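You operate a simulated robot arm through the tools that you are given. There is no shell and no other tool. Be economical: measure what you need, move in short steps, check, and stop when the job is done.

Carry out the task below with a simulated two-armed robot. There is one attempt and no reset: what you move stays moved.

Task
Hold the blue slipcase on the desk, push the red book home and put the case back.
Fine: stand book and case at the post end of the desk first; the case ends where it stood in the low bookcase. Set down upright: blue slipcase.

Only the result counts: the job must be done as asked and must still hold three seconds after the hand-in. Knocking over, shifting, dropping, spilling or breaking anything else fails it.

Robot
Two 7-joint arms with two-finger parallel grippers on one trunk, on a base that drives. Base frame: it is fixed to the floor where the robot stands at the start and does not move with it; the origin is under the middle of the robot, x ahead of it, y to its left, z up. Readings come in m, rad, newtons and seconds.
The left shoulder is at the start at [0.06, 0.144, 0.751], the right one opposite. With the tool pointing down near the work surface each hand reaches from about 0.2 to 0.72 m from the robot's upright axis, wherever it stands, measured 20 degrees to its own side. Places, roughly: inside of the blue slipcase [0.7, 0.3, 0.4]; post end of the desk [0.4, 1.4, 0.8]. Payload 1.57 kg a hand.
The TCP of each hand is the grasp point between the finger pads, 0.03 m short of the fingertips. In the tool frame z runs along the fingers and y along their closing line. Largest opening 0.11 m; finger width 0.024, thickness 0.012; the body of the gripper, 0.048 by 0.112 m, starts 0.078 m behind the TCP.
Orientation is told as [roll, pitch, yaw] about the base's x, y, z axes, in that order, counted from this pose: with the fingers straight down and closing along the base's y, the tool's x points along the base's -x, its y along +y and its z along -z.

Tools
- The arms move only by the tool move_arm. It takes "left_moves", "right_moves" or both (then of equal length, played together; a hand with none holds still); each is a list of rows, each an object (a shift or turn left out is 0, a gripper value left out holds the last) with "turn": the turn, a rotation vector about the tool's x, y, z in units of 45 degrees (1.0 is 45 degrees), a list of three; "offset": the shift along the tool's x, y, z in units of 100 mm (1.0 is 100 mm), a list of three; "jaw": the closure in counts, from 0 (fully open) to 255 (shut). In form: [{"turn": [rx, ry, rz], "offset": [x, y, z], "jaw": jaw}, ...]. A call has 1 to 8 rows; each row is the pose to reach, as a shift and turn from the pose commanded when the call began, along the tool's axes at that moment. A call with a number of a shift or a turn outside -1 to 1 is refused whole. Each row takes 0.2 s and may step no farther than 0.05 m and 0.15 rad from the row before; otherwise, or with a gripper value out of range, the whole call is refused. Where a pose cannot be reached the arm comes as near as it can. A force on the tool above 40 N (or 10 N above the force at the start of the call, whichever is more), or a blocked arm, ends the call early, and 0.2 s more pass. The fingers move at their own pace (about 0.045 m/s each) and stop on an object; they squeeze with about 34 N. The grip force told is the motor's: it shows also when the fingers shut on nothing. Time passes only in rows, and 0.2 s behind the last, so rows that repeat a pose let the fingers close. It gives the time, the measured TCP pose, the force on the tool (base axes), the opening and the grip force at its end, in the units of the frame above (readings bear some noise), with the torque about the TCP (base axes, N m) and any sound that the robot's microphone picked up.
- Cameras (640 x 400 px; columns grow to the right, rows downward): "scene" is now at [0.04, 0.0262, 1.3548]; the picture's right is [0.35, -0.94, 0.00], its down [-0.75, -0.28, -0.60] and it looks along [0.56, 0.21, -0.80] (base axes); focal length 268 px, centre (320, 200). "left" rides on the left gripper at [0.07, -0.016, -0.141] in its tool frame; the picture's right is [0.23, 0.97, 0.00], its down [-0.86, 0.20, -0.48] and it looks along [-0.47, 0.11, 0.88] (tool axes); focal length 222 px, centre (320, 200). "right" rides on the right gripper at [0.07, 0.016, -0.141] in its tool frame; the picture's right is [-0.23, 0.97, 0.00], its down [-0.86, -0.20, -0.48] and it looks along [-0.47, -0.11, 0.88] (tool axes); focal length 222 px, centre (320, 200). There is no depth. A picture from a camera that has moved, and an enlarged one, comes with that camera's place and axes in the base frame and with its lens.
- camera(camera): a new picture of that camera. The clock stands still meanwhile.
- slide_trunk(by): slides the trunk up (or, below 0, down) by that many m; the arms and the scene camera ride with it, the base frame stays. It gives what a move gives, with no picture.
- drive_base(legs): drives the robot by 1 to 6 legs, each [ahead, left, turn to the left] in m, m and rad, along the robot's own axes; the way and the turn of a leg run together, so that a leg with both is an arc; at most 1.5 m and 3.142 rad a leg. The arms and the cameras ride along, it lands a little off, and it stops where it bumps. It gives what a move gives.
- head_to(pan, tilt): turns the head with the scene camera to pan (to the left, within 1.501 rad either way) and tilt (down, from -0.506 to 1.204), counted from straight ahead of the robot. It gives what a move gives.
- enlarge(camera, box): a new picture of the part [left, top, right, bottom] of that camera's present view, enlarged. The clock stands still meanwhile.
- close_job(): hands the job in; it is judged then, once.

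Work in short steps. Places have to be worked out from the pictures, the camera data and where the tool is seen: move nearer, look again, correct. Check each grasp and each placing, and mend what went wrong. You have 120 turns and 100 pictures in all, those below and enlarged ones among them. Open the grippers and draw the arms clear of the work before you hand the job in, unless the task says otherwise; then end with one line.

The tools are called after ">>>" by a JSON object that holds its "fn" and its "kwargs". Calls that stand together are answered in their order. move_arm: Moves the arms, as the interface text tells. Its arguments: {"type":"object","properties":{"left_moves":{"type":"array"},"right_moves":{"type":"array"}},"required":[]} The other tools are called the same way: slide_trunk (by) slides the trunk up or down; drive_base (legs) drives the base; head_to (pan, tilt) turns the head that bears the scene camera; camera (camera) takes a picture; enlarge (camera, box) takes an enlarged picture of a part of a camera's view; close_job () hands the job in.

At the start:

```text
time_s: 0.0
left_tool_pos: [0.4582, 0.406, 0.7643]
left_tcp_rot: [0.001, 0.0, -0.001]
left_ft_force: [-0.2, -0.3, 0.6]
left_ft_torque: [-0.01, 0.02, -0.01]
left_width: 0.1101
left_gripper_force: 0.0
right_tool_pos: [0.4603, -0.0275, 0.672]
right_tcp_rot: [0.0, 0.0, 0.001]
right_ft_force: [-0.3, 0.2, -0.9]
right_ft_torque: [-0.02, 0.0, 0.02]
right_width: 0.1101
right_gripper_force: 0.1
trunk travel left (down, up): [-0.35, 0.24]
robot x, y, heading: [-0.0018, -0.0012, -0.002]
head pan, tilt: [0.361, 0.93]
```

scene: 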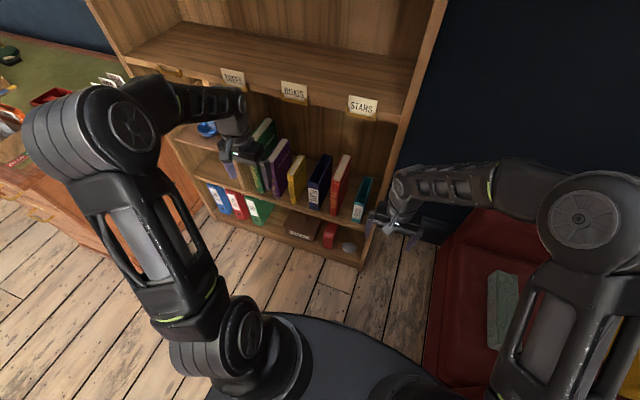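
right: 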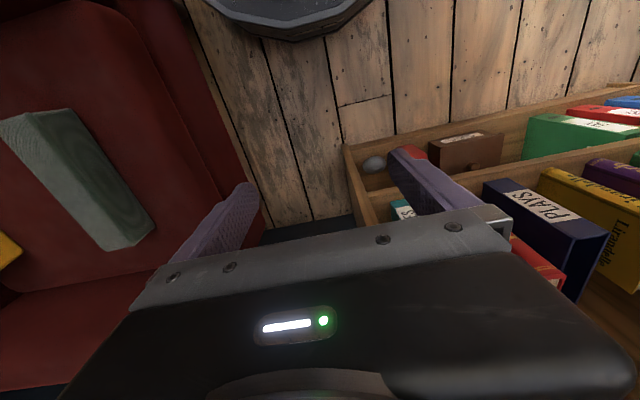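
left: 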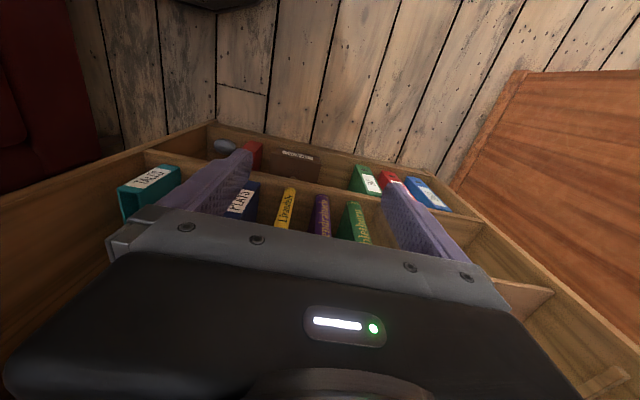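

The bookcase stands ahead with several books; a dark-blue one marked PLAYS may be the slipcase. I enlarge the scene to identify it and the books.

>>> {"fn": "enlarge", "kwargs": {"camera": "scene", "box": [180, 90, 400, 260]}}

>>> {"fn": "head_to", "kwargs": {"pan": 1.2, "tilt": 0.6}}

>>> {"fn": "camera", "kwargs": {"camera": "scene"}}

```text
2.35 times, centred on (290, 175) of scene
camera zoom: at [0.04, 0.0262, 1.3548], right [0.35, -0.94, 0.0], down [-0.75, -0.28, -0.6], along [0.56, 0.21, -0.8], focal length 631 px, centre (391, 259)
```

zoom: 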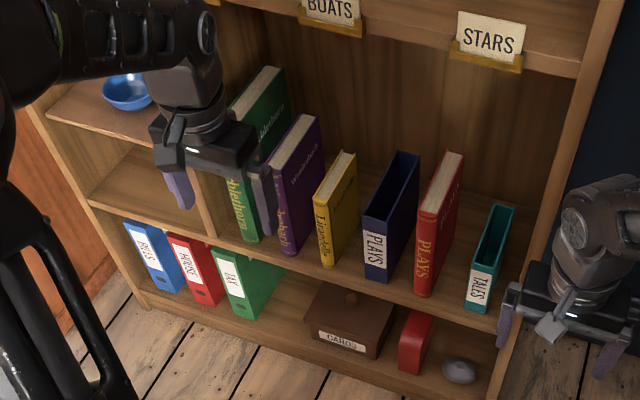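

```text
time_s: 1.2
left_tool_pos: [0.458, 0.4056, 0.7663]
left_tcp_rot: [-0.001, 0.001, 0.0]
left_ft_force: [0.1, 0.3, 0.5]
left_ft_torque: [-0.01, -0.01, -0.03]
left_width: 0.1101
left_gripper_force: 0.1
right_tool_pos: [0.4608, -0.0262, 0.6731]
right_tcp_rot: [0.0, -0.001, 0.0]
right_ft_force: [-1.0, -0.2, 0.0]
right_ft_torque: [-0.01, 0.01, 0.01]
right_width: 0.1102
right_gripper_force: 0.1
trunk travel left (down, up): [-0.35, 0.24]
robot x, y, heading: [-0.0003, -0.0032, -0.001]
head pan, tilt: [1.201, 0.6]
```

```text
95 pictures are left
camera scene: at [0.003, 0.0824, 1.3818], right [0.93, -0.36, 0.0], down [-0.2, -0.53, -0.82], along [0.3, 0.77, -0.57], focal length 268 px, centre (320, 200)
```

scene: 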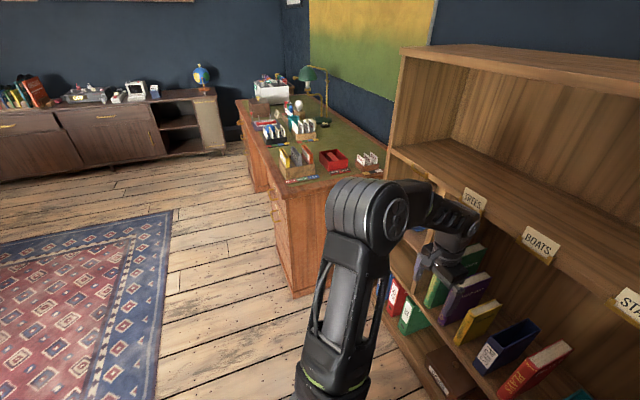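

The blue PLAYS item is an open-topped case and the red PLAYS book stands beside it. I look at the desk closely to find the post end.

>>> {"fn": "enlarge", "kwargs": {"camera": "scene", "box": [230, 55, 410, 200]}}

>>> {"fn": "head_to", "kwargs": {"pan": 0.36, "tilt": 1.0}}

>>> {"fn": "enlarge", "kwargs": {"camera": "scene", "box": [270, 80, 400, 260]}}

```text
2.76 times, centred on (320, 128) of scene
camera zoom: at [0.003, 0.0824, 1.3818], right [0.93, -0.36, 0.0], down [-0.2, -0.53, -0.82], along [0.3, 0.77, -0.57], focal length 740 px, centre (320, 400)
```

zoom: 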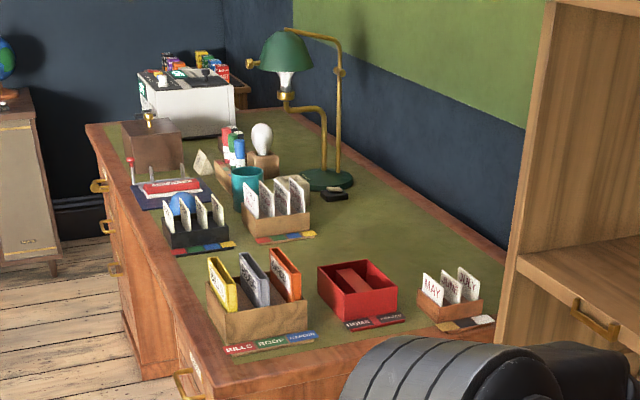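

```text
time_s: 2.3
left_tool_pos: [0.4584, 0.4053, 0.7655]
left_tcp_rot: [0.0, -0.001, 0.0]
left_ft_force: [0.1, -0.7, -0.5]
left_ft_torque: [0.03, 0.02, -0.01]
left_width: 0.1099
left_gripper_force: 0.2
right_tool_pos: [0.461, -0.0264, 0.6722]
right_tcp_rot: [0.001, 0.0, 0.0]
right_ft_force: [-0.3, 0.4, 0.0]
right_ft_torque: [0.06, 0.01, 0.01]
right_width: 0.1099
right_gripper_force: 0.0
trunk travel left (down, up): [-0.35, 0.24]
robot x, y, heading: [0.0032, -0.0001, -0.002]
head pan, tilt: [0.36, 1.0]
```

```text
2.22 times, centred on (335, 170) of scene
camera zoom: at [0.0362, 0.0246, 1.3498], right [0.35, -0.94, 0.0], down [-0.79, -0.3, -0.54], along [0.51, 0.19, -0.84], focal length 596 px, centre (287, 267)
```

zoom: 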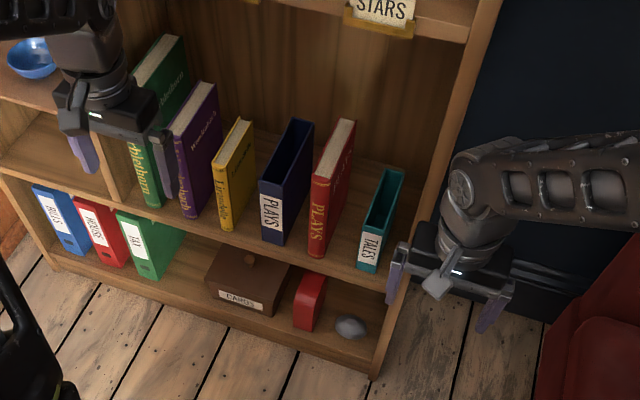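

Near end of the desk is the post end near (0.4,1.4), with free felt around y≈1.2–1.45. I lower the trunk and look again for triangulating the case and red book.

>>> {"fn": "slide_trunk", "kwargs": {"by": -0.2}}

>>> {"fn": "enlarge", "kwargs": {"camera": "scene", "box": [240, 60, 400, 240]}}

>>> {"fn": "camera", "kwargs": {"camera": "left"}}

```text
time_s: 4.5
left_tool_pos: [0.459, 0.4061, 0.5649]
left_tcp_rot: [0.0, 0.001, 0.0]
left_ft_force: [0.2, 1.4, -0.3]
left_ft_torque: [-0.01, 0.05, 0.03]
left_width: 0.1099
left_gripper_force: 0.1
right_tool_pos: [0.461, -0.0262, 0.4722]
right_tcp_rot: [0.0, 0.0, -0.001]
right_ft_force: [0.1, -0.5, 0.9]
right_ft_torque: [0.01, 0.0, 0.0]
right_width: 0.1098
right_gripper_force: 0.1
trunk travel left (down, up): [-0.15, 0.44]
robot x, y, heading: [0.001, -0.0002, -0.002]
head pan, tilt: [0.36, 1.0]
```

```text
2.22 times, centred on (320, 150) of scene
camera zoom: at [0.0361, 0.0246, 1.1498], right [0.35, -0.94, 0.0], down [-0.79, -0.3, -0.54], along [0.51, 0.19, -0.84], focal length 596 px, centre (320, 311)
```

zoom: 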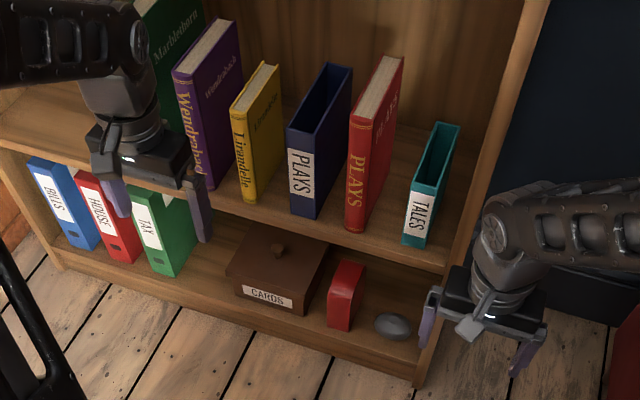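

```text
91 pictures are left
camera left: at [0.3887, 0.3895, 0.7076], right [-0.23, 0.97, 0.0], down [0.86, 0.2, 0.48], along [0.47, 0.11, -0.88], focal length 222 px, centre (320, 200)
```

left: 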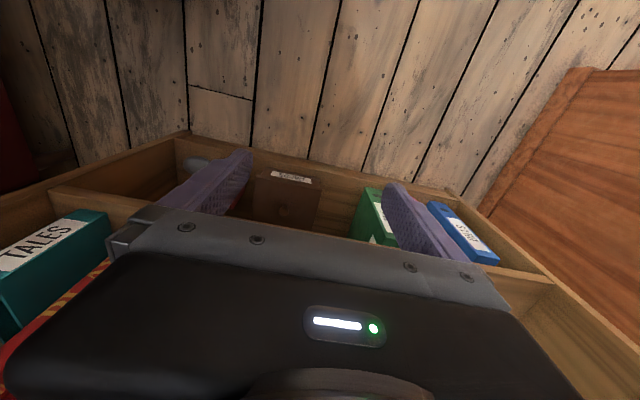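

Triangulation: case front face x≈0.645, y≈0.257–0.303, z 0.42–0.583; red book front x≈0.64, y≈0.177–0.208, top z≈0.638. I pitch both tools halfway to horizontal, raising the right one.

>>> {"fn": "move_arm", "kwargs": {"right_moves": [{"turn": [0, -0.17, 0], "offset": [0, 0.17, -0.17]}, {"turn": [0, -0.34, 0], "offset": [0, 0.34, -0.34]}, {"turn": [0, -0.5, 0], "offset": [0, 0.5, -0.5]}, {"turn": [0, -0.67, 0], "offset": [0, 0.67, -0.67]}, {"turn": [0, -0.84, 0], "offset": [0, 0.84, -0.84]}, {"turn": [0, -1, 0], "offset": [0, 1, -1]}], "left_moves": [{"turn": [0, -0.17, 0], "offset": [0.1, 0.1, 0]}, {"turn": [0, -0.34, 0], "offset": [0.2, 0.2, 0]}, {"turn": [0, -0.5, 0], "offset": [0.3, 0.3, 0]}, {"turn": [0, -0.67, 0], "offset": [0.4, 0.4, 0]}, {"turn": [0, -0.84, 0], "offset": [0.4, 0.5, 0]}, {"turn": [0, -1, 0], "offset": [0.4, 0.6, 0]}]}}

```text
time_s: 5.9
left_tool_pos: [0.4193, 0.4668, 0.5659]
left_tcp_rot: [-0.001, -0.784, 0.002]
left_ft_force: [0.7, 0.1, 0.1]
left_ft_torque: [0.03, 0.02, 0.03]
left_width: 0.1099
left_gripper_force: 0.0
right_tool_pos: [0.4624, 0.0764, 0.5738]
right_tcp_rot: [-0.001, -0.786, -0.002]
right_ft_force: [1.2, -0.1, -0.2]
right_ft_torque: [0.04, -0.02, -0.01]
right_width: 0.11
right_gripper_force: 0.0
trunk travel left (down, up): [-0.15, 0.44]
robot x, y, heading: [-0.0025, 0.0002, -0.003]
head pan, tilt: [0.36, 1.0]
```

Both at 45°. I finish the rotation to horizontal, and shift the right hand toward the red book's line, narrowing its jaw to about 70 mm.

>>> {"fn": "move_arm", "kwargs": {"right_moves": [{"turn": [0, -0.17, 0], "offset": [-0.08, 0.17, 0.01], "jaw": 90}, {"turn": [0, -0.34, 0], "offset": [-0.16, 0.34, 0.02]}, {"turn": [0, -0.5, 0], "offset": [-0.25, 0.5, 0.03]}, {"turn": [0, -0.67, 0], "offset": [-0.33, 0.67, 0.05]}, {"turn": [0, -0.84, 0], "offset": [-0.41, 0.84, 0.06]}, {"turn": [0, -1, 0], "offset": [-0.49, 1, 0.07]}], "left_moves": [{"turn": [0, -0.17, 0]}, {"turn": [0, -0.34, 0]}, {"turn": [0, -0.5, 0]}, {"turn": [0, -0.67, 0]}, {"turn": [0, -0.84, 0]}, {"turn": [0, -1, 0]}]}}

>>> {"fn": "enlarge", "kwargs": {"camera": "scene", "box": [200, 60, 440, 210]}}

>>> {"fn": "camera", "kwargs": {"camera": "right"}}

```text
time_s: 6.8
left_tool_pos: [0.4193, 0.4655, 0.5655]
left_tcp_rot: [0.003, -1.185, -0.001]
left_ft_force: [-0.1, 0.6, 0.7]
left_ft_torque: [-0.01, 0.07, -0.02]
left_width: 0.11
left_gripper_force: 0.1
right_tool_pos: [0.4974, 0.11, 0.6162]
right_tcp_rot: [0.335, -1.113, -0.376]
right_ft_force: [0.3, -0.9, 0.4]
right_ft_torque: [-0.01, 0.03, 0.0]
right_width: 0.0713
right_gripper_force: 0.0
trunk travel left (down, up): [-0.15, 0.44]
robot x, y, heading: [-0.0013, -0.0008, -0.002]
head pan, tilt: [0.36, 1.0]
stopped in row 4 (right hand): the arm was blocked; the commanded pose is now the measured one
```

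```text
2.67 times, centred on (320, 135) of scene
camera zoom: at [0.0357, 0.024, 1.1498], right [0.35, -0.94, 0.0], down [-0.79, -0.3, -0.54], along [0.51, 0.19, -0.84], focal length 715 px, centre (320, 373)
```

zoom: 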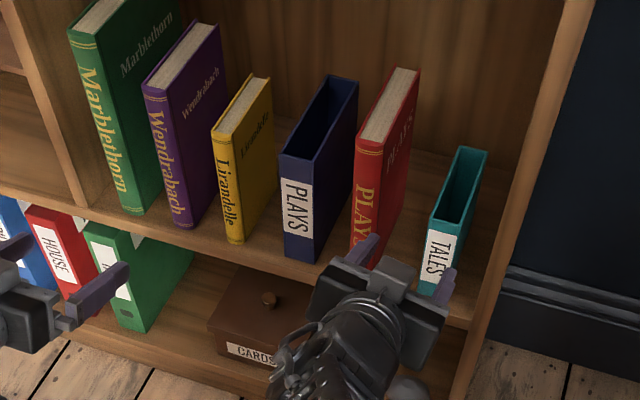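

```text
89 pictures are left
camera right: at [0.3434, 0.1371, 0.614], right [0.17, 0.92, 0.34], down [-0.1, -0.33, 0.94], along [0.98, -0.19, 0.04], focal length 222 px, centre (320, 200)
```

right: 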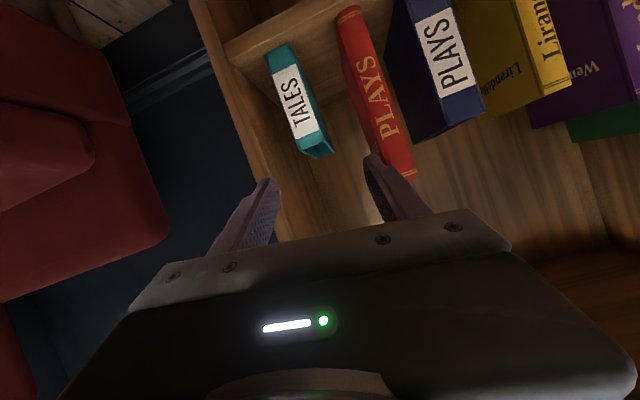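

The right arm hit a limit folded near the body. I back the base 0.2 m so that the arm can stretch further with horizontal fingers.

>>> {"fn": "drive_base", "kwargs": {"legs": [[-0.2, 0, 0]]}}

```text
time_s: 8.3
left_tool_pos: [0.2167, 0.4653, 0.5645]
left_tcp_rot: [0.0, -1.184, 0.0]
left_ft_force: [-0.3, -0.4, 0.0]
left_ft_torque: [0.01, -0.03, 0.01]
left_width: 0.1102
left_gripper_force: 0.1
right_tool_pos: [0.2967, 0.1109, 0.6149]
right_tcp_rot: [0.332, -1.112, -0.374]
right_ft_force: [0.8, -0.4, -0.5]
right_ft_torque: [-0.02, 0.01, -0.02]
right_width: 0.0711
right_gripper_force: 0.1
trunk travel left (down, up): [-0.15, 0.44]
robot x, y, heading: [-0.2009, 0.001, 0.003]
head pan, tilt: [0.36, 1.0]
```

I compute the remaining rotation of the right tool to pure horizontal and play it while reaching forward; the left likewise.

>>> {"fn": "move_arm", "kwargs": {"right_moves": [{"turn": [-0.013, -0.137, -0.05], "offset": [-0.09, 0.11, 0.25]}, {"turn": [-0.026, -0.274, -0.1], "offset": [-0.18, 0.22, 0.5]}, {"turn": [-0.04, -0.41, -0.15], "offset": [-0.26, 0.33, 0.75]}, {"turn": [-0.053, -0.548, -0.202], "offset": [-0.35, 0.45, 1.0]}], "left_moves": [{"turn": [0, -0.123, 0], "offset": [-0.08, 0, 0.2]}, {"turn": [0, -0.246, 0], "offset": [-0.16, 0, 0.4]}, {"turn": [0, -0.37, 0], "offset": [-0.24, 0, 0.6]}, {"turn": [0, -0.491, 0], "offset": [-0.32, 0, 0.8]}]}}

```text
time_s: 9.3
left_tool_pos: [0.3048, 0.4749, 0.5716]
left_tcp_rot: [-0.75, -1.565, 0.749]
left_ft_force: [0.3, -0.6, 0.2]
left_ft_torque: [0.0, 0.04, 0.0]
left_width: 0.1101
left_gripper_force: 0.0
left hand out of reach, approached as far as the arm can: row 4
right_tool_pos: [0.4063, 0.148, 0.6109]
right_tcp_rot: [-3.085, -1.571, 3.088]
right_ft_force: [-0.2, 1.0, 0.0]
right_ft_torque: [-0.01, 0.0, 0.03]
right_width: 0.0712
right_gripper_force: 0.0
trunk travel left (down, up): [-0.15, 0.44]
robot x, y, heading: [-0.2048, 0.0018, 0.005]
head pan, tilt: [0.36, 1.0]
```

Right hand is horizontal now. I move it to y≈0.193, x≈0.505 and look with both cameras.

>>> {"fn": "move_arm", "kwargs": {"right_moves": [{"offset": [0.04, 0.22, 0.34]}, {"offset": [0.08, 0.45, 0.67]}, {"offset": [0.08, 0.45, 1.0]}]}}

>>> {"fn": "camera", "kwargs": {"camera": "right"}}

>>> {"fn": "enlarge", "kwargs": {"camera": "scene", "box": [220, 10, 420, 160]}}

```text
time_s: 10.2
left_tool_pos: [0.3058, 0.4742, 0.5703]
left_tcp_rot: [-0.632, -1.565, 0.629]
left_ft_force: [-0.6, -0.5, -0.1]
left_ft_torque: [0.01, -0.01, -0.01]
left_width: 0.1098
left_gripper_force: 0.2
right_tool_pos: [0.5062, 0.1926, 0.6042]
right_tcp_rot: [-2.25, -1.57, 2.25]
right_ft_force: [0.1, 0.7, 0.7]
right_ft_torque: [0.0, 0.03, 0.01]
right_width: 0.0714
right_gripper_force: 0.1
trunk travel left (down, up): [-0.15, 0.44]
robot x, y, heading: [-0.2004, 0.0014, -0.001]
head pan, tilt: [0.36, 1.0]
```

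```text
88 pictures are left
camera right: at [0.3659, 0.2074, 0.5332], right [0.0, 0.97, 0.23], down [-0.48, -0.2, 0.85], along [0.88, -0.11, 0.47], focal length 222 px, centre (320, 200)
```

right: 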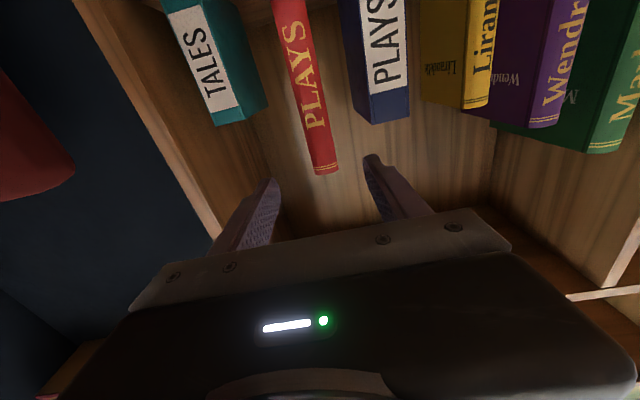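

```text
2.67 times, centred on (320, 85) of scene
camera zoom: at [-0.1651, 0.0247, 1.1498], right [0.35, -0.94, 0.0], down [-0.79, -0.3, -0.54], along [0.51, 0.19, -0.84], focal length 715 px, centre (320, 507)
```

zoom: 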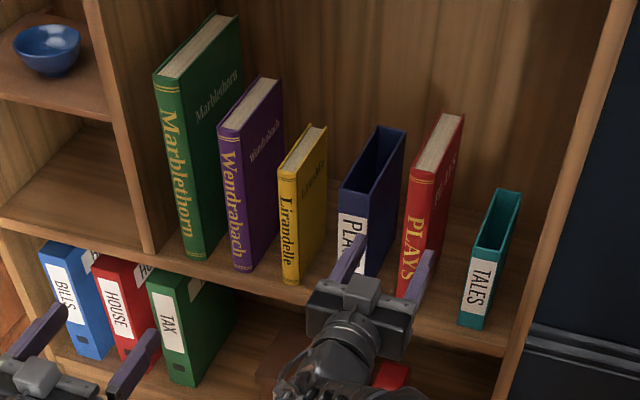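

Wrist view puts the red book at y 0.173–0.207, top 0.639, matching. I narrow the jaw to ~60 mm and advance in two calls around the book's upper part.

>>> {"fn": "move_arm", "kwargs": {"right_moves": [{"offset": [0, -0.025, 0.25], "jaw": 112}, {"offset": [0, -0.025, 0.5]}, {"offset": [0, -0.025, 0.75]}, {"offset": [0, -0.025, 1.0]}]}}

>>> {"fn": "camera", "kwargs": {"camera": "right"}}

```text
time_s: 11.2
left_tool_pos: [0.3058, 0.4746, 0.5707]
left_tcp_rot: [-0.625, -1.563, 0.622]
left_ft_force: [0.5, 0.1, 0.1]
left_ft_torque: [-0.02, 0.03, -0.02]
left_width: 0.1098
left_gripper_force: 0.1
right_tool_pos: [0.6068, 0.1922, 0.6017]
right_tcp_rot: [-0.895, -1.569, 0.892]
right_ft_force: [-0.8, 0.3, 0.4]
right_ft_torque: [-0.02, 0.08, -0.01]
right_width: 0.0616
right_gripper_force: 0.0
trunk travel left (down, up): [-0.15, 0.44]
robot x, y, heading: [-0.2034, 0.0013, 0.003]
head pan, tilt: [0.36, 1.0]
```

```text
86 pictures are left
camera right: at [0.4663, 0.2066, 0.5308], right [0.0, 0.97, 0.23], down [-0.48, -0.2, 0.86], along [0.88, -0.11, 0.47], focal length 222 px, centre (320, 200)
```

right: 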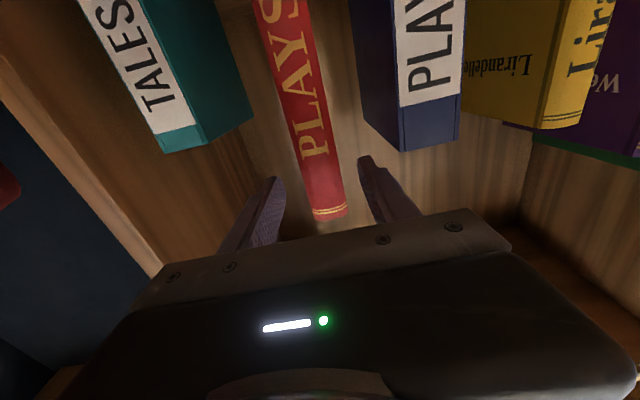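

The jaws straddle the book, centre off ~4 mm. I shift −4 mm in y and advance 85 mm, then close.

>>> {"fn": "move_arm", "kwargs": {"right_moves": [{"offset": [0, -0.04, 0.2]}, {"offset": [0, -0.04, 0.45]}, {"offset": [0, -0.04, 0.7]}, {"offset": [0, -0.04, 0.85]}]}}

>>> {"fn": "move_arm", "kwargs": {"right_moves": [{"jaw": 255}, {}, {}, {}]}}

>>> {"fn": "enlarge", "kwargs": {"camera": "scene", "box": [220, 10, 420, 160]}}

```text
time_s: 12.2
left_tool_pos: [0.3085, 0.4724, 0.571]
left_tcp_rot: [-0.452, -1.565, 0.451]
left_ft_force: [-0.2, -0.9, 1.6]
left_ft_torque: [0.04, 0.04, 0.1]
left_width: 0.1103
left_gripper_force: 0.1
right_tool_pos: [0.6471, 0.1279, 0.5767]
right_tcp_rot: [0.271, -1.566, -0.273]
right_ft_force: [28.6, 8.3, -4.7]
right_ft_torque: [2.29, -0.56, -3.37]
right_width: 0.0635
right_gripper_force: 1.1
right hand out of reach, approached as far as the arm can: row 1, 2, 3, 4
trunk travel left (down, up): [-0.15, 0.44]
robot x, y, heading: [-0.2002, 0.0026, 0.004]
head pan, tilt: [0.36, 1.0]
```

```text
time_s: 13.2
left_tool_pos: [0.3061, 0.4739, 0.5716]
left_tcp_rot: [-0.627, -1.565, 0.625]
left_ft_force: [1.1, 0.8, 0.4]
left_ft_torque: [0.03, -0.05, -0.03]
left_width: 0.1097
left_gripper_force: 0.0
right_tool_pos: [0.647, 0.1299, 0.5826]
right_tcp_rot: [-2.941, -1.568, 2.94]
right_ft_force: [-0.8, -0.6, 2.3]
right_ft_torque: [0.48, 0.24, 0.3]
right_width: 0.0317
right_gripper_force: 32.1
trunk travel left (down, up): [-0.15, 0.44]
robot x, y, heading: [-0.2031, 0.0053, 0.0]
head pan, tilt: [0.36, 1.0]
```

```text
2.67 times, centred on (320, 85) of scene
camera zoom: at [-0.1651, 0.0247, 1.1499], right [0.35, -0.94, 0.0], down [-0.79, -0.3, -0.54], along [0.51, 0.19, -0.84], focal length 715 px, centre (320, 507)
```

zoom: 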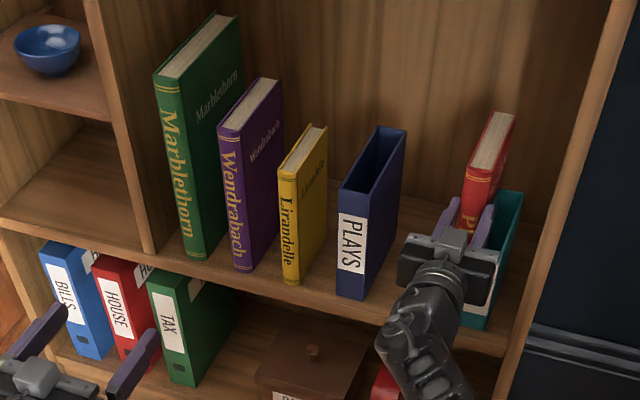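

The arm ran out of reach and swept sideways, carrying the red book to y≈0.13, now gripped (32 mm); teal TALES appears unmoved. I try a small lift and pull back to learn what the commanded pose is.

>>> {"fn": "move_arm", "kwargs": {"right_moves": [{"offset": [-0.1, 0, -0.1]}, {"offset": [-0.1, 0, -0.1]}]}}

>>> {"fn": "camera", "kwargs": {"camera": "right"}}

```text
time_s: 13.8
left_tool_pos: [0.3076, 0.4741, 0.5709]
left_tcp_rot: [-0.559, -1.563, 0.557]
left_ft_force: [-0.6, -0.2, 0.3]
left_ft_torque: [-0.02, 0.0, -0.01]
left_width: 0.1101
left_gripper_force: 0.0
right_tool_pos: [0.6372, 0.1314, 0.5892]
right_tcp_rot: [-0.181, -1.567, 0.182]
right_ft_force: [0.5, -0.1, -5.8]
right_ft_torque: [-0.02, 0.61, 0.02]
right_width: 0.0318
right_gripper_force: 34.5
trunk travel left (down, up): [-0.15, 0.44]
robot x, y, heading: [-0.1995, 0.0002, -0.0]
head pan, tilt: [0.36, 1.0]
```

```text
84 pictures are left
camera right: at [0.4961, 0.1459, 0.5189], right [0.0, 0.97, 0.23], down [-0.48, -0.2, 0.86], along [0.88, -0.11, 0.46], focal length 222 px, centre (320, 200)
```

right: 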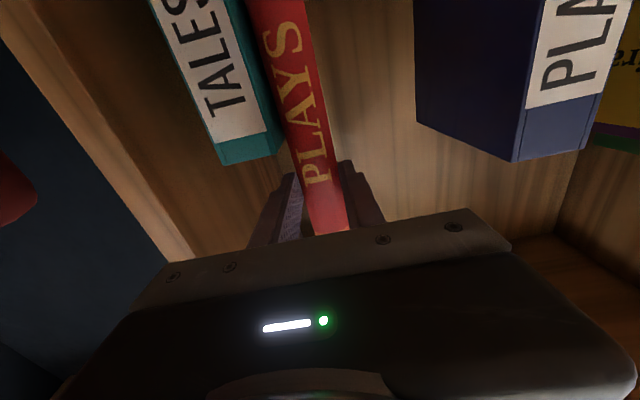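

The book is lifted 7 mm but only held by the fingertips (front at x≈0.664). I carry it gently to about y≈0.185, x−0.035, then set it back down for a deeper regrip.

>>> {"fn": "move_arm", "kwargs": {"right_moves": [{"offset": [0, 0.15, -0.1]}, {"offset": [0, 0.3, -0.2]}, {"offset": [0, 0.45, -0.35]}, {"offset": [0, 0.55, -0.35]}, {"offset": [0.05, 0.55, -0.35]}]}}

>>> {"fn": "enlarge", "kwargs": {"camera": "scene", "box": [220, 10, 420, 160]}}

```text
time_s: 14.9
left_tool_pos: [0.3073, 0.4738, 0.5702]
left_tcp_rot: [-0.568, -1.564, 0.568]
left_ft_force: [0.2, 0.4, 0.1]
left_ft_torque: [-0.01, 0.04, 0.0]
left_width: 0.1097
left_gripper_force: 0.1
right_tool_pos: [0.601, 0.1882, 0.586]
right_tcp_rot: [-0.402, -1.568, 0.403]
right_ft_force: [0.7, -0.7, -7.4]
right_ft_torque: [-0.01, 0.59, 0.01]
right_width: 0.0319
right_gripper_force: 33.9
trunk travel left (down, up): [-0.15, 0.44]
robot x, y, heading: [-0.2015, -0.0031, 0.001]
head pan, tilt: [0.36, 1.0]
```

```text
2.67 times, centred on (320, 85) of scene
camera zoom: at [-0.1642, 0.0247, 1.1497], right [0.35, -0.94, 0.0], down [-0.79, -0.3, -0.54], along [0.5, 0.19, -0.84], focal length 715 px, centre (320, 507)
```

zoom: 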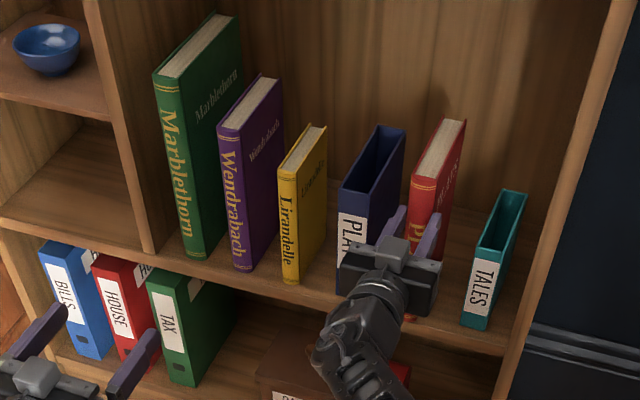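

The book hangs at y≈0.188 (weight ≈0.7 kg). I lower it to the shelf watching the force.

>>> {"fn": "move_arm", "kwargs": {"right_moves": [{"offset": [0.03, 0, 0]}, {"offset": [0.06, 0, 0]}]}}

```text
time_s: 15.6
left_tool_pos: [0.3066, 0.4736, 0.5713]
left_tcp_rot: [-0.598, -1.563, 0.595]
left_ft_force: [-0.5, 0.5, 0.0]
left_ft_torque: [-0.02, -0.02, -0.01]
left_width: 0.1099
left_gripper_force: 0.0
right_tool_pos: [0.6004, 0.1889, 0.5825]
right_tcp_rot: [3.115, -1.565, -3.115]
right_ft_force: [-0.8, -0.5, 2.6]
right_ft_torque: [-0.1, 0.6, -0.03]
right_width: 0.0314
right_gripper_force: 33.8
trunk travel left (down, up): [-0.15, 0.44]
robot x, y, heading: [-0.2026, -0.0008, 0.002]
head pan, tilt: [0.36, 1.0]
```

It's standing again. I open, retract the hand, then drive the base 0.12 m forward to gain reach.

>>> {"fn": "move_arm", "kwargs": {"right_moves": [{"jaw": 110}, {}, {"offset": [0, 0, -0.3]}, {"offset": [-0.1, 0, -0.7]}, {"offset": [-0.2, 0, -1.0]}]}}

>>> {"fn": "drive_base", "kwargs": {"legs": [[0.1, 0, 0]]}}

>>> {"fn": "camera", "kwargs": {"camera": "right"}}

```text
time_s: 16.8
left_tool_pos: [0.3067, 0.4733, 0.5707]
left_tcp_rot: [-0.579, -1.563, 0.578]
left_ft_force: [-0.4, -0.7, 0.8]
left_ft_torque: [-0.03, 0.03, 0.0]
left_width: 0.11
left_gripper_force: 0.1
right_tool_pos: [0.5009, 0.1909, 0.6003]
right_tcp_rot: [2.078, -1.568, -2.078]
right_ft_force: [0.5, -0.1, -0.7]
right_ft_torque: [0.05, -0.01, 0.01]
right_width: 0.0626
right_gripper_force: 0.0
trunk travel left (down, up): [-0.15, 0.44]
robot x, y, heading: [-0.2003, -0.0013, -0.002]
head pan, tilt: [0.36, 1.0]
```

```text
time_s: 17.9
left_tool_pos: [0.4057, 0.4756, 0.5718]
left_tcp_rot: [-0.603, -1.565, 0.604]
left_ft_force: [0.4, -0.2, -0.1]
left_ft_torque: [-0.02, -0.03, -0.02]
left_width: 0.1101
left_gripper_force: 0.0
right_tool_pos: [0.6009, 0.193, 0.5993]
right_tcp_rot: [-2.763, -1.571, 2.765]
right_ft_force: [-0.7, 0.9, -0.6]
right_ft_torque: [0.01, -0.02, -0.03]
right_width: 0.0626
right_gripper_force: 0.0
trunk travel left (down, up): [-0.15, 0.44]
robot x, y, heading: [-0.0959, -0.0015, 0.008]
head pan, tilt: [0.36, 1.0]
```

```text
82 pictures are left
camera right: at [0.4613, 0.2076, 0.5292], right [0.0, 0.97, 0.23], down [-0.48, -0.2, 0.85], along [0.88, -0.11, 0.47], focal length 222 px, centre (320, 200)
```

right: 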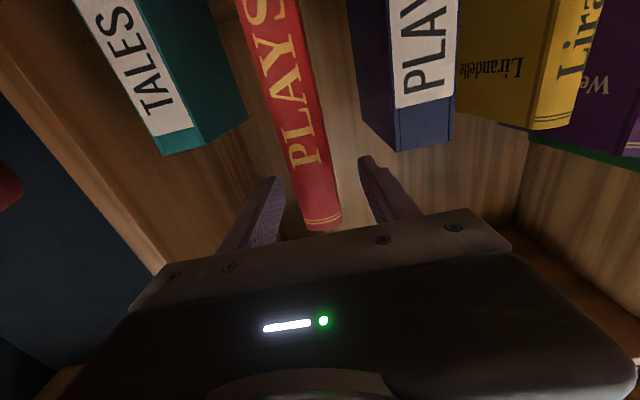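

Book centre is at y≈0.183, so I shift −10 mm and advance 80 mm, then close.

>>> {"fn": "move_arm", "kwargs": {"right_moves": [{"offset": [0, -0.1, 0]}, {"offset": [0, -0.1, 0.2]}, {"offset": [0, -0.1, 0.4]}, {"offset": [0, -0.1, 0.6]}, {"offset": [0, -0.1, 0.82]}]}}

```text
time_s: 19.1
left_tool_pos: [0.4063, 0.4759, 0.5715]
left_tcp_rot: [-0.61, -1.564, 0.613]
left_ft_force: [-1.2, -0.2, -0.9]
left_ft_torque: [0.0, 0.0, -0.02]
left_width: 0.1102
left_gripper_force: 0.1
right_tool_pos: [0.6837, 0.1862, 0.5989]
right_tcp_rot: [-0.981, -1.571, 0.985]
right_ft_force: [-0.2, 0.2, -0.5]
right_ft_torque: [-0.02, 0.0, 0.0]
right_width: 0.0626
right_gripper_force: 0.0
trunk travel left (down, up): [-0.15, 0.44]
robot x, y, heading: [-0.1027, -0.0015, 0.001]
head pan, tilt: [0.36, 1.0]
```

Reached without contact. I close and lift 25 mm.

>>> {"fn": "move_arm", "kwargs": {"right_moves": [{"jaw": 255}, {}, {}, {}, {"offset": [-0.12, 0, 0]}, {"offset": [-0.25, 0, 0]}]}}

>>> {"fn": "camera", "kwargs": {"camera": "right"}}

```text
time_s: 20.5
left_tool_pos: [0.407, 0.4752, 0.5714]
left_tcp_rot: [-0.558, -1.564, 0.562]
left_ft_force: [0.0, 0.3, -0.4]
left_ft_torque: [-0.03, 0.0, -0.03]
left_width: 0.1101
left_gripper_force: 0.1
right_tool_pos: [0.6854, 0.1849, 0.6223]
right_tcp_rot: [-0.468, -1.568, 0.473]
right_ft_force: [0.3, 0.2, -6.8]
right_ft_torque: [0.03, -0.01, 0.0]
right_width: 0.0322
right_gripper_force: 33.9
trunk travel left (down, up): [-0.15, 0.44]
robot x, y, heading: [-0.1018, -0.0002, 0.009]
head pan, tilt: [0.36, 1.0]
```

```text
81 pictures are left
camera right: at [0.5442, 0.199, 0.5531], right [0.0, 0.97, 0.23], down [-0.48, -0.2, 0.86], along [0.88, -0.11, 0.46], focal length 222 px, centre (320, 200)
```

right: 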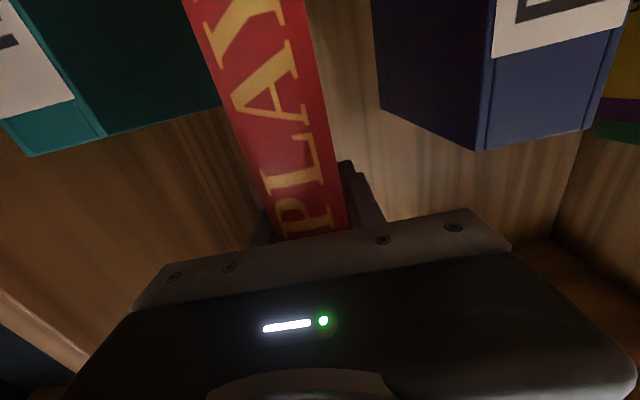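

Firm grip with near-zero torque (book ≈0.7 kg). I back the base out 0.3 m carrying the book.

>>> {"fn": "drive_base", "kwargs": {"legs": [[-0.3, 0, 0]]}}

>>> {"fn": "camera", "kwargs": {"camera": "scene"}}

>>> {"fn": "enlarge", "kwargs": {"camera": "scene", "box": [260, 0, 420, 130]}}

```text
time_s: 22.6
left_tool_pos: [0.1049, 0.4739, 0.5701]
left_tcp_rot: [-0.563, -1.564, 0.558]
left_ft_force: [0.1, -0.4, 0.0]
left_ft_torque: [0.01, 0.03, -0.01]
left_width: 0.1098
left_gripper_force: 0.1
right_tool_pos: [0.3824, 0.1809, 0.6228]
right_tcp_rot: [-0.436, -1.569, 0.436]
right_ft_force: [1.0, -0.4, -7.5]
right_ft_torque: [-0.01, 0.03, -0.05]
right_width: 0.032
right_gripper_force: 33.9
trunk travel left (down, up): [-0.15, 0.44]
robot x, y, heading: [-0.4033, -0.0011, 0.001]
head pan, tilt: [0.36, 1.0]
```

```text
80 pictures are left
camera scene: at [-0.366, 0.0243, 1.1497], right [0.35, -0.94, 0.0], down [-0.79, -0.3, -0.54], along [0.5, 0.19, -0.84], focal length 268 px, centre (320, 200)
```

scene: 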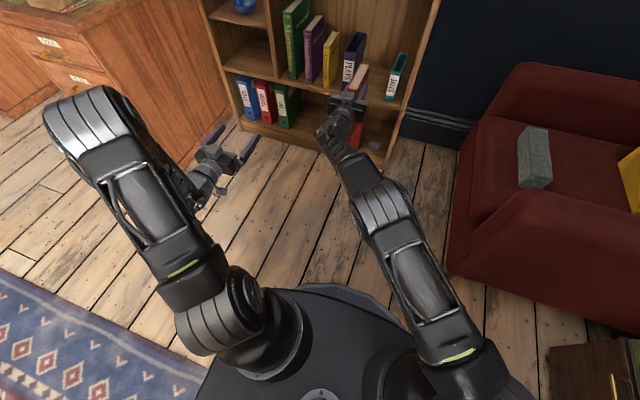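

```text
3.08 times, centred on (340, 65) of scene
camera zoom: at [-0.366, 0.0243, 1.1497], right [0.35, -0.94, 0.0], down [-0.79, -0.3, -0.54], along [0.5, 0.19, -0.84], focal length 825 px, centre (258, 615)
```

zoom: 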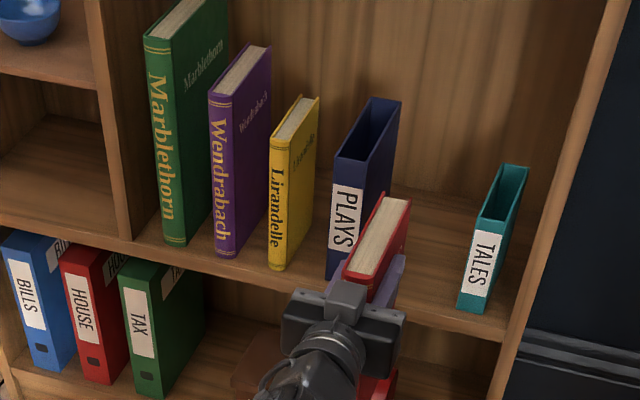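

Grasp good. Holding both at once would crowd, so I take the book to the desk first: raise the trunk fully, back off, drive left, then look.

>>> {"fn": "slide_trunk", "kwargs": {"by": 0.44}}

>>> {"fn": "drive_base", "kwargs": {"legs": [[-0.3, 0, 0], [0, 1.15, 0]]}}

>>> {"fn": "head_to", "kwargs": {"pan": 0.0, "tilt": 0.65}}

>>> {"fn": "camera", "kwargs": {"camera": "scene"}}

```text
refused: 0.44 is not a number from -0.4 to 0.4
```

```text
time_s: 30.0
left_tool_pos: [-0.2267, 1.6271, 0.5707]
left_tcp_rot: [-0.561, -1.564, 0.585]
left_ft_force: [-0.3, -0.7, 0.2]
left_ft_torque: [-0.01, -0.01, 0.02]
left_width: 0.1099
left_gripper_force: 0.0
right_tool_pos: [0.058, 1.3445, 0.6232]
right_tcp_rot: [-0.393, -1.569, 0.42]
right_ft_force: [0.1, 0.1, -6.4]
right_ft_torque: [-0.02, 0.01, 0.02]
right_width: 0.0318
right_gripper_force: 33.9
trunk travel left (down, up): [-0.15, 0.44]
robot x, y, heading: [-0.7235, 1.143, 0.027]
head pan, tilt: [0.36, 1.0]
```

```text
time_s: 30.9
left_tool_pos: [-0.2265, 1.6289, 0.571]
left_tcp_rot: [-0.563, -1.563, 0.59]
left_ft_force: [0.2, 0.1, 0.4]
left_ft_torque: [-0.01, 0.01, -0.02]
left_width: 0.1098
left_gripper_force: 0.2
right_tool_pos: [0.058, 1.3435, 0.624]
right_tcp_rot: [-0.398, -1.569, 0.425]
right_ft_force: [-0.2, 0.3, -5.8]
right_ft_torque: [0.0, 0.01, -0.02]
right_width: 0.0318
right_gripper_force: 33.8
trunk travel left (down, up): [-0.15, 0.44]
robot x, y, heading: [-0.7212, 1.1416, 0.018]
head pan, tilt: [0.0, 0.649]
```

```text
78 pictures are left
camera scene: at [-0.6633, 1.1434, 1.1774], right [0.03, -1.0, 0.0], down [-0.61, -0.02, -0.8], along [0.8, 0.02, -0.61], focal length 268 px, centre (320, 200)
```

scene: 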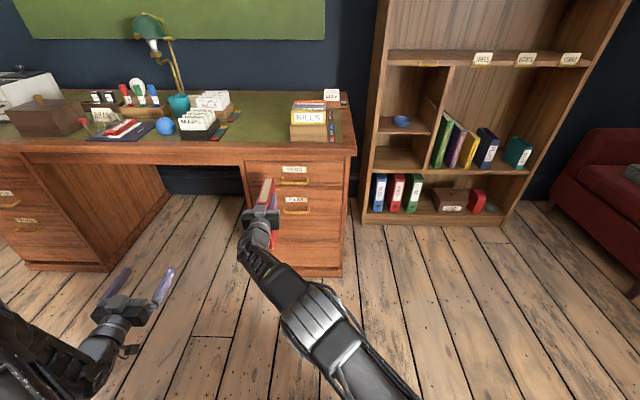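

The trunk slide was refused (limit 0.4) but the drive went clear. I raise the trunk by 0.39 now and look at the desk from here.

>>> {"fn": "slide_trunk", "kwargs": {"by": 0.39}}

>>> {"fn": "enlarge", "kwargs": {"camera": "scene", "box": [120, 60, 400, 240]}}

```text
time_s: 34.6
left_tool_pos: [-0.2257, 1.6291, 0.9614]
left_tcp_rot: [-0.568, -1.561, 0.593]
left_ft_force: [-0.2, 0.1, -1.2]
left_ft_torque: [0.01, -0.01, 0.03]
left_width: 0.1098
left_gripper_force: 0.0
right_tool_pos: [0.0592, 1.3427, 1.0134]
right_tcp_rot: [-0.367, -1.569, 0.393]
right_ft_force: [-0.4, 0.1, -6.6]
right_ft_torque: [-0.02, 0.01, 0.01]
right_width: 0.032
right_gripper_force: 34.0
trunk travel left (down, up): [-0.54, 0.05]
robot x, y, heading: [-0.7207, 1.1403, 0.03]
head pan, tilt: [0.0, 0.649]
```

```text
2.22 times, centred on (260, 150) of scene
camera zoom: at [-0.6629, 1.1435, 1.5674], right [0.03, -1.0, 0.0], down [-0.6, -0.02, -0.8], along [0.8, 0.02, -0.61], focal length 596 px, centre (453, 311)
```

zoom: 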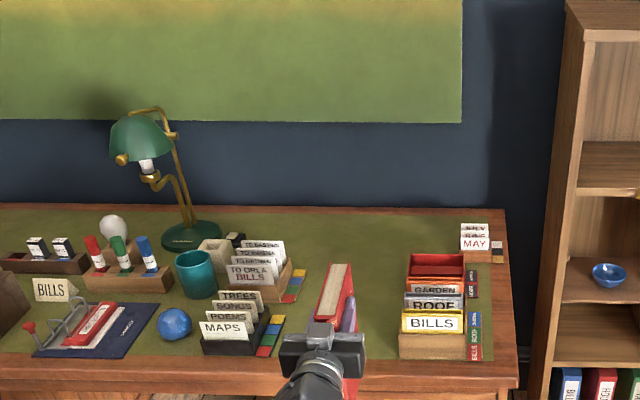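

The free felt lies at y≈1.29–1.50, x≈0.2–0.8 between the card boxes and the BILLS box. I drive forward 0.39 m, straightening heading, so the book hangs near (0.45, 1.33).

>>> {"fn": "drive_base", "kwargs": {"legs": [[0.38, 0.0, -0.025]]}}

>>> {"fn": "camera", "kwargs": {"camera": "scene"}}

>>> {"fn": "camera", "kwargs": {"camera": "right"}}

```text
time_s: 37.1
left_tool_pos: [0.1758, 1.6214, 0.9607]
left_tcp_rot: [-0.522, -1.561, 0.52]
left_ft_force: [-0.1, -1.0, -0.1]
left_ft_torque: [-0.03, 0.0, 0.01]
left_width: 0.11
left_gripper_force: 0.0
right_tool_pos: [0.4531, 1.3295, 1.012]
right_tcp_rot: [-0.26, -1.57, 0.26]
right_ft_force: [0.4, -0.4, -6.9]
right_ft_torque: [0.0, 0.03, 0.03]
right_width: 0.0315
right_gripper_force: 33.8
trunk travel left (down, up): [-0.54, 0.05]
robot x, y, heading: [-0.3302, 1.1464, -0.0]
head pan, tilt: [0.0, 0.649]
```

```text
76 pictures are left
camera scene: at [-0.2733, 1.1476, 1.5674], right [0.0, -1.0, 0.0], down [-0.61, 0.0, -0.8], along [0.8, 0.0, -0.61], focal length 268 px, centre (320, 200)
```

scene: 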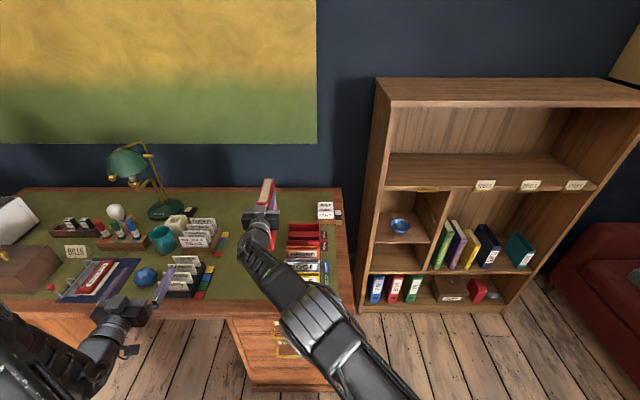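

```text
75 pictures are left
camera right: at [0.3123, 1.3451, 0.9429], right [0.0, 0.97, 0.23], down [-0.48, -0.2, 0.86], along [0.88, -0.11, 0.46], focal length 222 px, centre (320, 200)
```

right: 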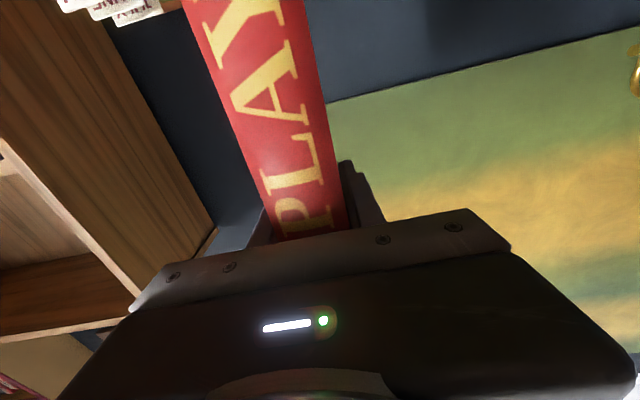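

Hand is at (0.453, 1.33). I enlarge to check clearance before lowering.

>>> {"fn": "enlarge", "kwargs": {"camera": "scene", "box": [140, 170, 350, 310]}}

```text
2.86 times, centred on (245, 240) of scene
camera zoom: at [-0.2733, 1.1476, 1.5674], right [0.0, -1.0, 0.0], down [-0.61, 0.0, -0.8], along [0.8, 0.0, -0.61], focal length 766 px, centre (534, 86)
```

zoom: 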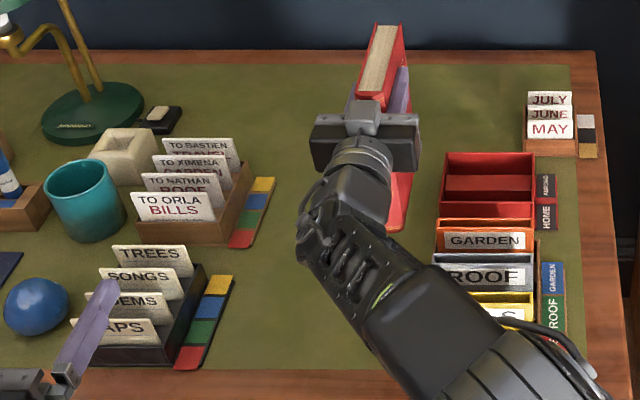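

Clear. I lower the book in steps toward the desk.

>>> {"fn": "move_arm", "kwargs": {"right_moves": [{"offset": [0.15, 0, 0]}, {"offset": [0.3, 0, 0]}, {"offset": [0.4, 0, 0]}, {"offset": [0.5, 0, 0]}]}}

>>> {"fn": "camera", "kwargs": {"camera": "scene"}}

```text
time_s: 38.1
left_tool_pos: [0.175, 1.6217, 0.961]
left_tcp_rot: [-0.56, -1.561, 0.56]
left_ft_force: [0.9, -0.8, 0.4]
left_ft_torque: [0.01, -0.04, 0.01]
left_width: 0.11
left_gripper_force: 0.0
right_tool_pos: [0.4512, 1.3306, 0.964]
right_tcp_rot: [-0.297, -1.568, 0.3]
right_ft_force: [0.9, -0.1, -5.9]
right_ft_torque: [-0.02, 0.03, 0.0]
right_width: 0.0321
right_gripper_force: 34.0
trunk travel left (down, up): [-0.54, 0.05]
robot x, y, heading: [-0.3344, 1.1443, -0.002]
head pan, tilt: [0.0, 0.649]
```

```text
73 pictures are left
camera scene: at [-0.2742, 1.1476, 1.5675], right [0.0, -1.0, 0.0], down [-0.61, 0.0, -0.8], along [0.8, 0.0, -0.61], focal length 268 px, centre (320, 200)
```

scene: 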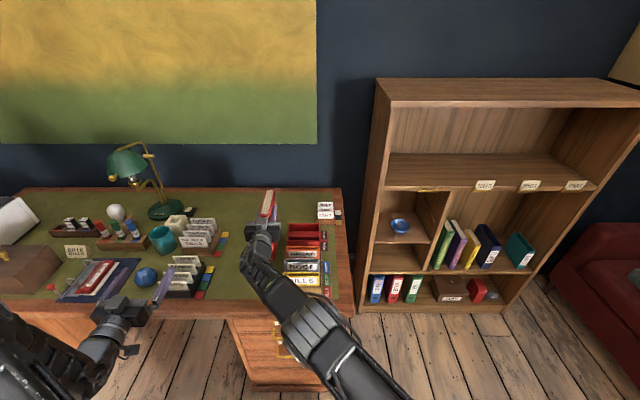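

Not yet in contact (bottom ≈0.785). I keep lowering in 6 mm steps until the force rises.

>>> {"fn": "move_arm", "kwargs": {"right_moves": [{"offset": [0.06, 0, 0]}, {"offset": [0.12, 0, 0]}, {"offset": [0.18, 0, 0]}]}}

```text
time_s: 38.9
left_tool_pos: [0.1744, 1.6223, 0.9605]
left_tcp_rot: [-0.553, -1.562, 0.555]
left_ft_force: [-0.3, 0.3, -0.4]
left_ft_torque: [0.0, -0.04, -0.01]
left_width: 0.1099
left_gripper_force: 0.1
right_tool_pos: [0.4524, 1.3312, 0.945]
right_tcp_rot: [-0.386, -1.569, 0.387]
right_ft_force: [-0.5, 0.2, -6.3]
right_ft_torque: [0.0, 0.03, -0.04]
right_width: 0.0316
right_gripper_force: 34.3
trunk travel left (down, up): [-0.54, 0.05]
robot x, y, heading: [-0.3317, 1.1487, 0.001]
head pan, tilt: [0.0, 0.649]
```

>>> {"fn": "move_arm", "kwargs": {"right_moves": [{"offset": [0.06, 0, 0]}, {"offset": [0.12, 0, 0]}, {"offset": [0.18, 0, 0]}]}}

>>> {"fn": "enlarge", "kwargs": {"camera": "scene", "box": [140, 170, 350, 310]}}

```text
time_s: 39.7
left_tool_pos: [0.1742, 1.6212, 0.961]
left_tcp_rot: [-0.566, -1.565, 0.567]
left_ft_force: [-0.1, 0.0, -0.4]
left_ft_torque: [0.04, 0.03, -0.01]
left_width: 0.1101
left_gripper_force: 0.1
right_tool_pos: [0.4506, 1.3309, 0.9294]
right_tcp_rot: [3.078, -1.57, -3.076]
right_ft_force: [0.1, 0.3, -2.1]
right_ft_torque: [-0.06, 0.39, 0.03]
right_width: 0.0317
right_gripper_force: 34.3
trunk travel left (down, up): [-0.54, 0.05]
robot x, y, heading: [-0.3324, 1.1446, 0.005]
head pan, tilt: [0.0, 0.649]
```

```text
2.86 times, centred on (245, 240) of scene
camera zoom: at [-0.2748, 1.1474, 1.5676], right [0.0, -1.0, 0.0], down [-0.6, 0.0, -0.8], along [0.8, 0.0, -0.6], focal length 766 px, centre (534, 86)
```

zoom: 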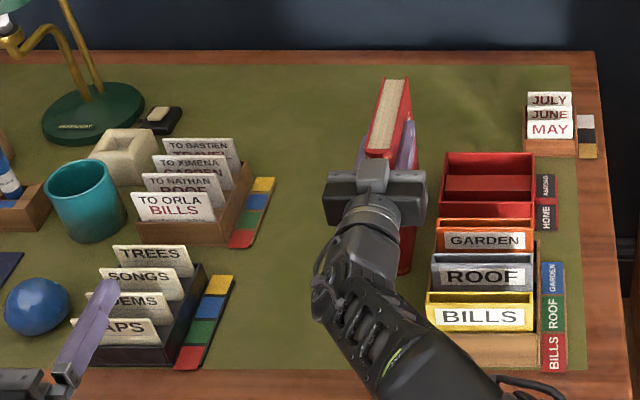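

Contact: desk surface ≈0.75. I settle 3 mm, open gently to ~60 mm, and withdraw straight back.

>>> {"fn": "move_arm", "kwargs": {"right_moves": [{"offset": [0.03, 0, 0]}, {"offset": [0.03, 0, 0], "jaw": 112}, {"offset": [0.03, 0, 0]}, {"offset": [0.03, 0, 0]}, {"offset": [0.0, 0, -0.3]}, {"offset": [0.0, 0, -0.65]}, {"offset": [-0.2, 0, -1.0]}]}}

>>> {"fn": "enlarge", "kwargs": {"camera": "scene", "box": [140, 170, 350, 310]}}

```text
time_s: 41.3
left_tool_pos: [0.1733, 1.6223, 0.9625]
left_tcp_rot: [-0.611, -1.564, 0.615]
left_ft_force: [-0.2, -0.4, -0.3]
left_ft_torque: [-0.02, -0.03, 0.02]
left_width: 0.1101
left_gripper_force: 0.1
right_tool_pos: [0.3494, 1.3289, 0.9501]
right_tcp_rot: [1.539, -1.571, -1.537]
right_ft_force: [-0.1, -0.8, -0.3]
right_ft_torque: [0.0, 0.0, -0.03]
right_width: 0.0618
right_gripper_force: 0.0
trunk travel left (down, up): [-0.54, 0.05]
robot x, y, heading: [-0.3293, 1.1472, 0.0]
head pan, tilt: [0.0, 0.649]
```

```text
2.86 times, centred on (245, 240) of scene
camera zoom: at [-0.276, 1.1472, 1.5675], right [0.0, -1.0, 0.0], down [-0.6, 0.0, -0.8], along [0.8, 0.0, -0.6], focal length 766 px, centre (534, 86)
```

zoom: 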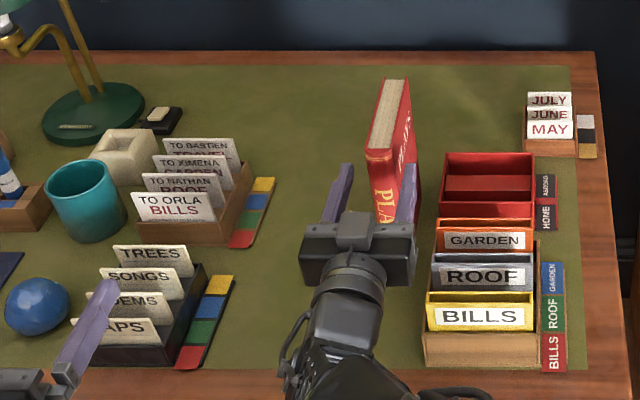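

The book stands upright on the desk. I back off, drive to the bookcase and lower the trunk for the case.

>>> {"fn": "drive_base", "kwargs": {"legs": [[-0.35, 0, 0], [0, -1.15, 0]]}}

>>> {"fn": "slide_trunk", "kwargs": {"by": -0.39}}

>>> {"fn": "move_arm", "kwargs": {"right_moves": [{"offset": [0, -0.25, -0.2]}, {"offset": [0, -0.5, -0.4]}, {"offset": [0, -0.75, -0.5]}, {"offset": [0, -1.0, -0.5]}]}}

```text
time_s: 48.9
left_tool_pos: [-0.1552, 0.5065, 0.962]
left_tcp_rot: [-0.56, -1.564, 0.62]
left_ft_force: [-0.1, 1.3, 0.6]
left_ft_torque: [0.04, -0.01, -0.01]
left_width: 0.1099
left_gripper_force: 0.0
right_tool_pos: [0.0366, 0.2242, 0.9494]
right_tcp_rot: [-0.131, -1.571, 0.192]
right_ft_force: [-0.6, 0.6, 0.3]
right_ft_torque: [0.03, -0.01, 0.01]
right_width: 0.0615
right_gripper_force: 0.1
trunk travel left (down, up): [-0.54, 0.05]
robot x, y, heading: [-0.6358, 0.001, 0.056]
head pan, tilt: [0.0, 0.649]
```

```text
time_s: 52.7
left_tool_pos: [-0.156, 0.5068, 0.5712]
left_tcp_rot: [-0.587, -1.564, 0.648]
left_ft_force: [-0.7, -0.4, -0.4]
left_ft_torque: [0.0, 0.03, -0.01]
left_width: 0.1099
left_gripper_force: 0.1
right_tool_pos: [0.0382, 0.2251, 0.5606]
right_tcp_rot: [-0.325, -1.57, 0.386]
right_ft_force: [0.6, 0.7, 0.7]
right_ft_torque: [0.03, 0.0, -0.03]
right_width: 0.0616
right_gripper_force: 0.0
trunk travel left (down, up): [-0.15, 0.44]
robot x, y, heading: [-0.6325, 0.0059, 0.058]
head pan, tilt: [0.0, 0.649]
```

```text
time_s: 53.7
left_tool_pos: [-0.1559, 0.5067, 0.5709]
left_tcp_rot: [-0.608, -1.565, 0.668]
left_ft_force: [-0.6, -0.5, 0.3]
left_ft_torque: [-0.01, 0.0, -0.01]
left_width: 0.11
left_gripper_force: 0.1
right_tool_pos: [-0.0058, 0.1211, 0.5577]
right_tcp_rot: [-0.31, -1.571, 0.368]
right_ft_force: [0.2, 0.0, 0.3]
right_ft_torque: [-0.02, -0.02, 0.04]
right_width: 0.0615
right_gripper_force: 0.0
trunk travel left (down, up): [-0.15, 0.44]
robot x, y, heading: [-0.6347, 0.0036, 0.059]
head pan, tilt: [0.0, 0.649]
```

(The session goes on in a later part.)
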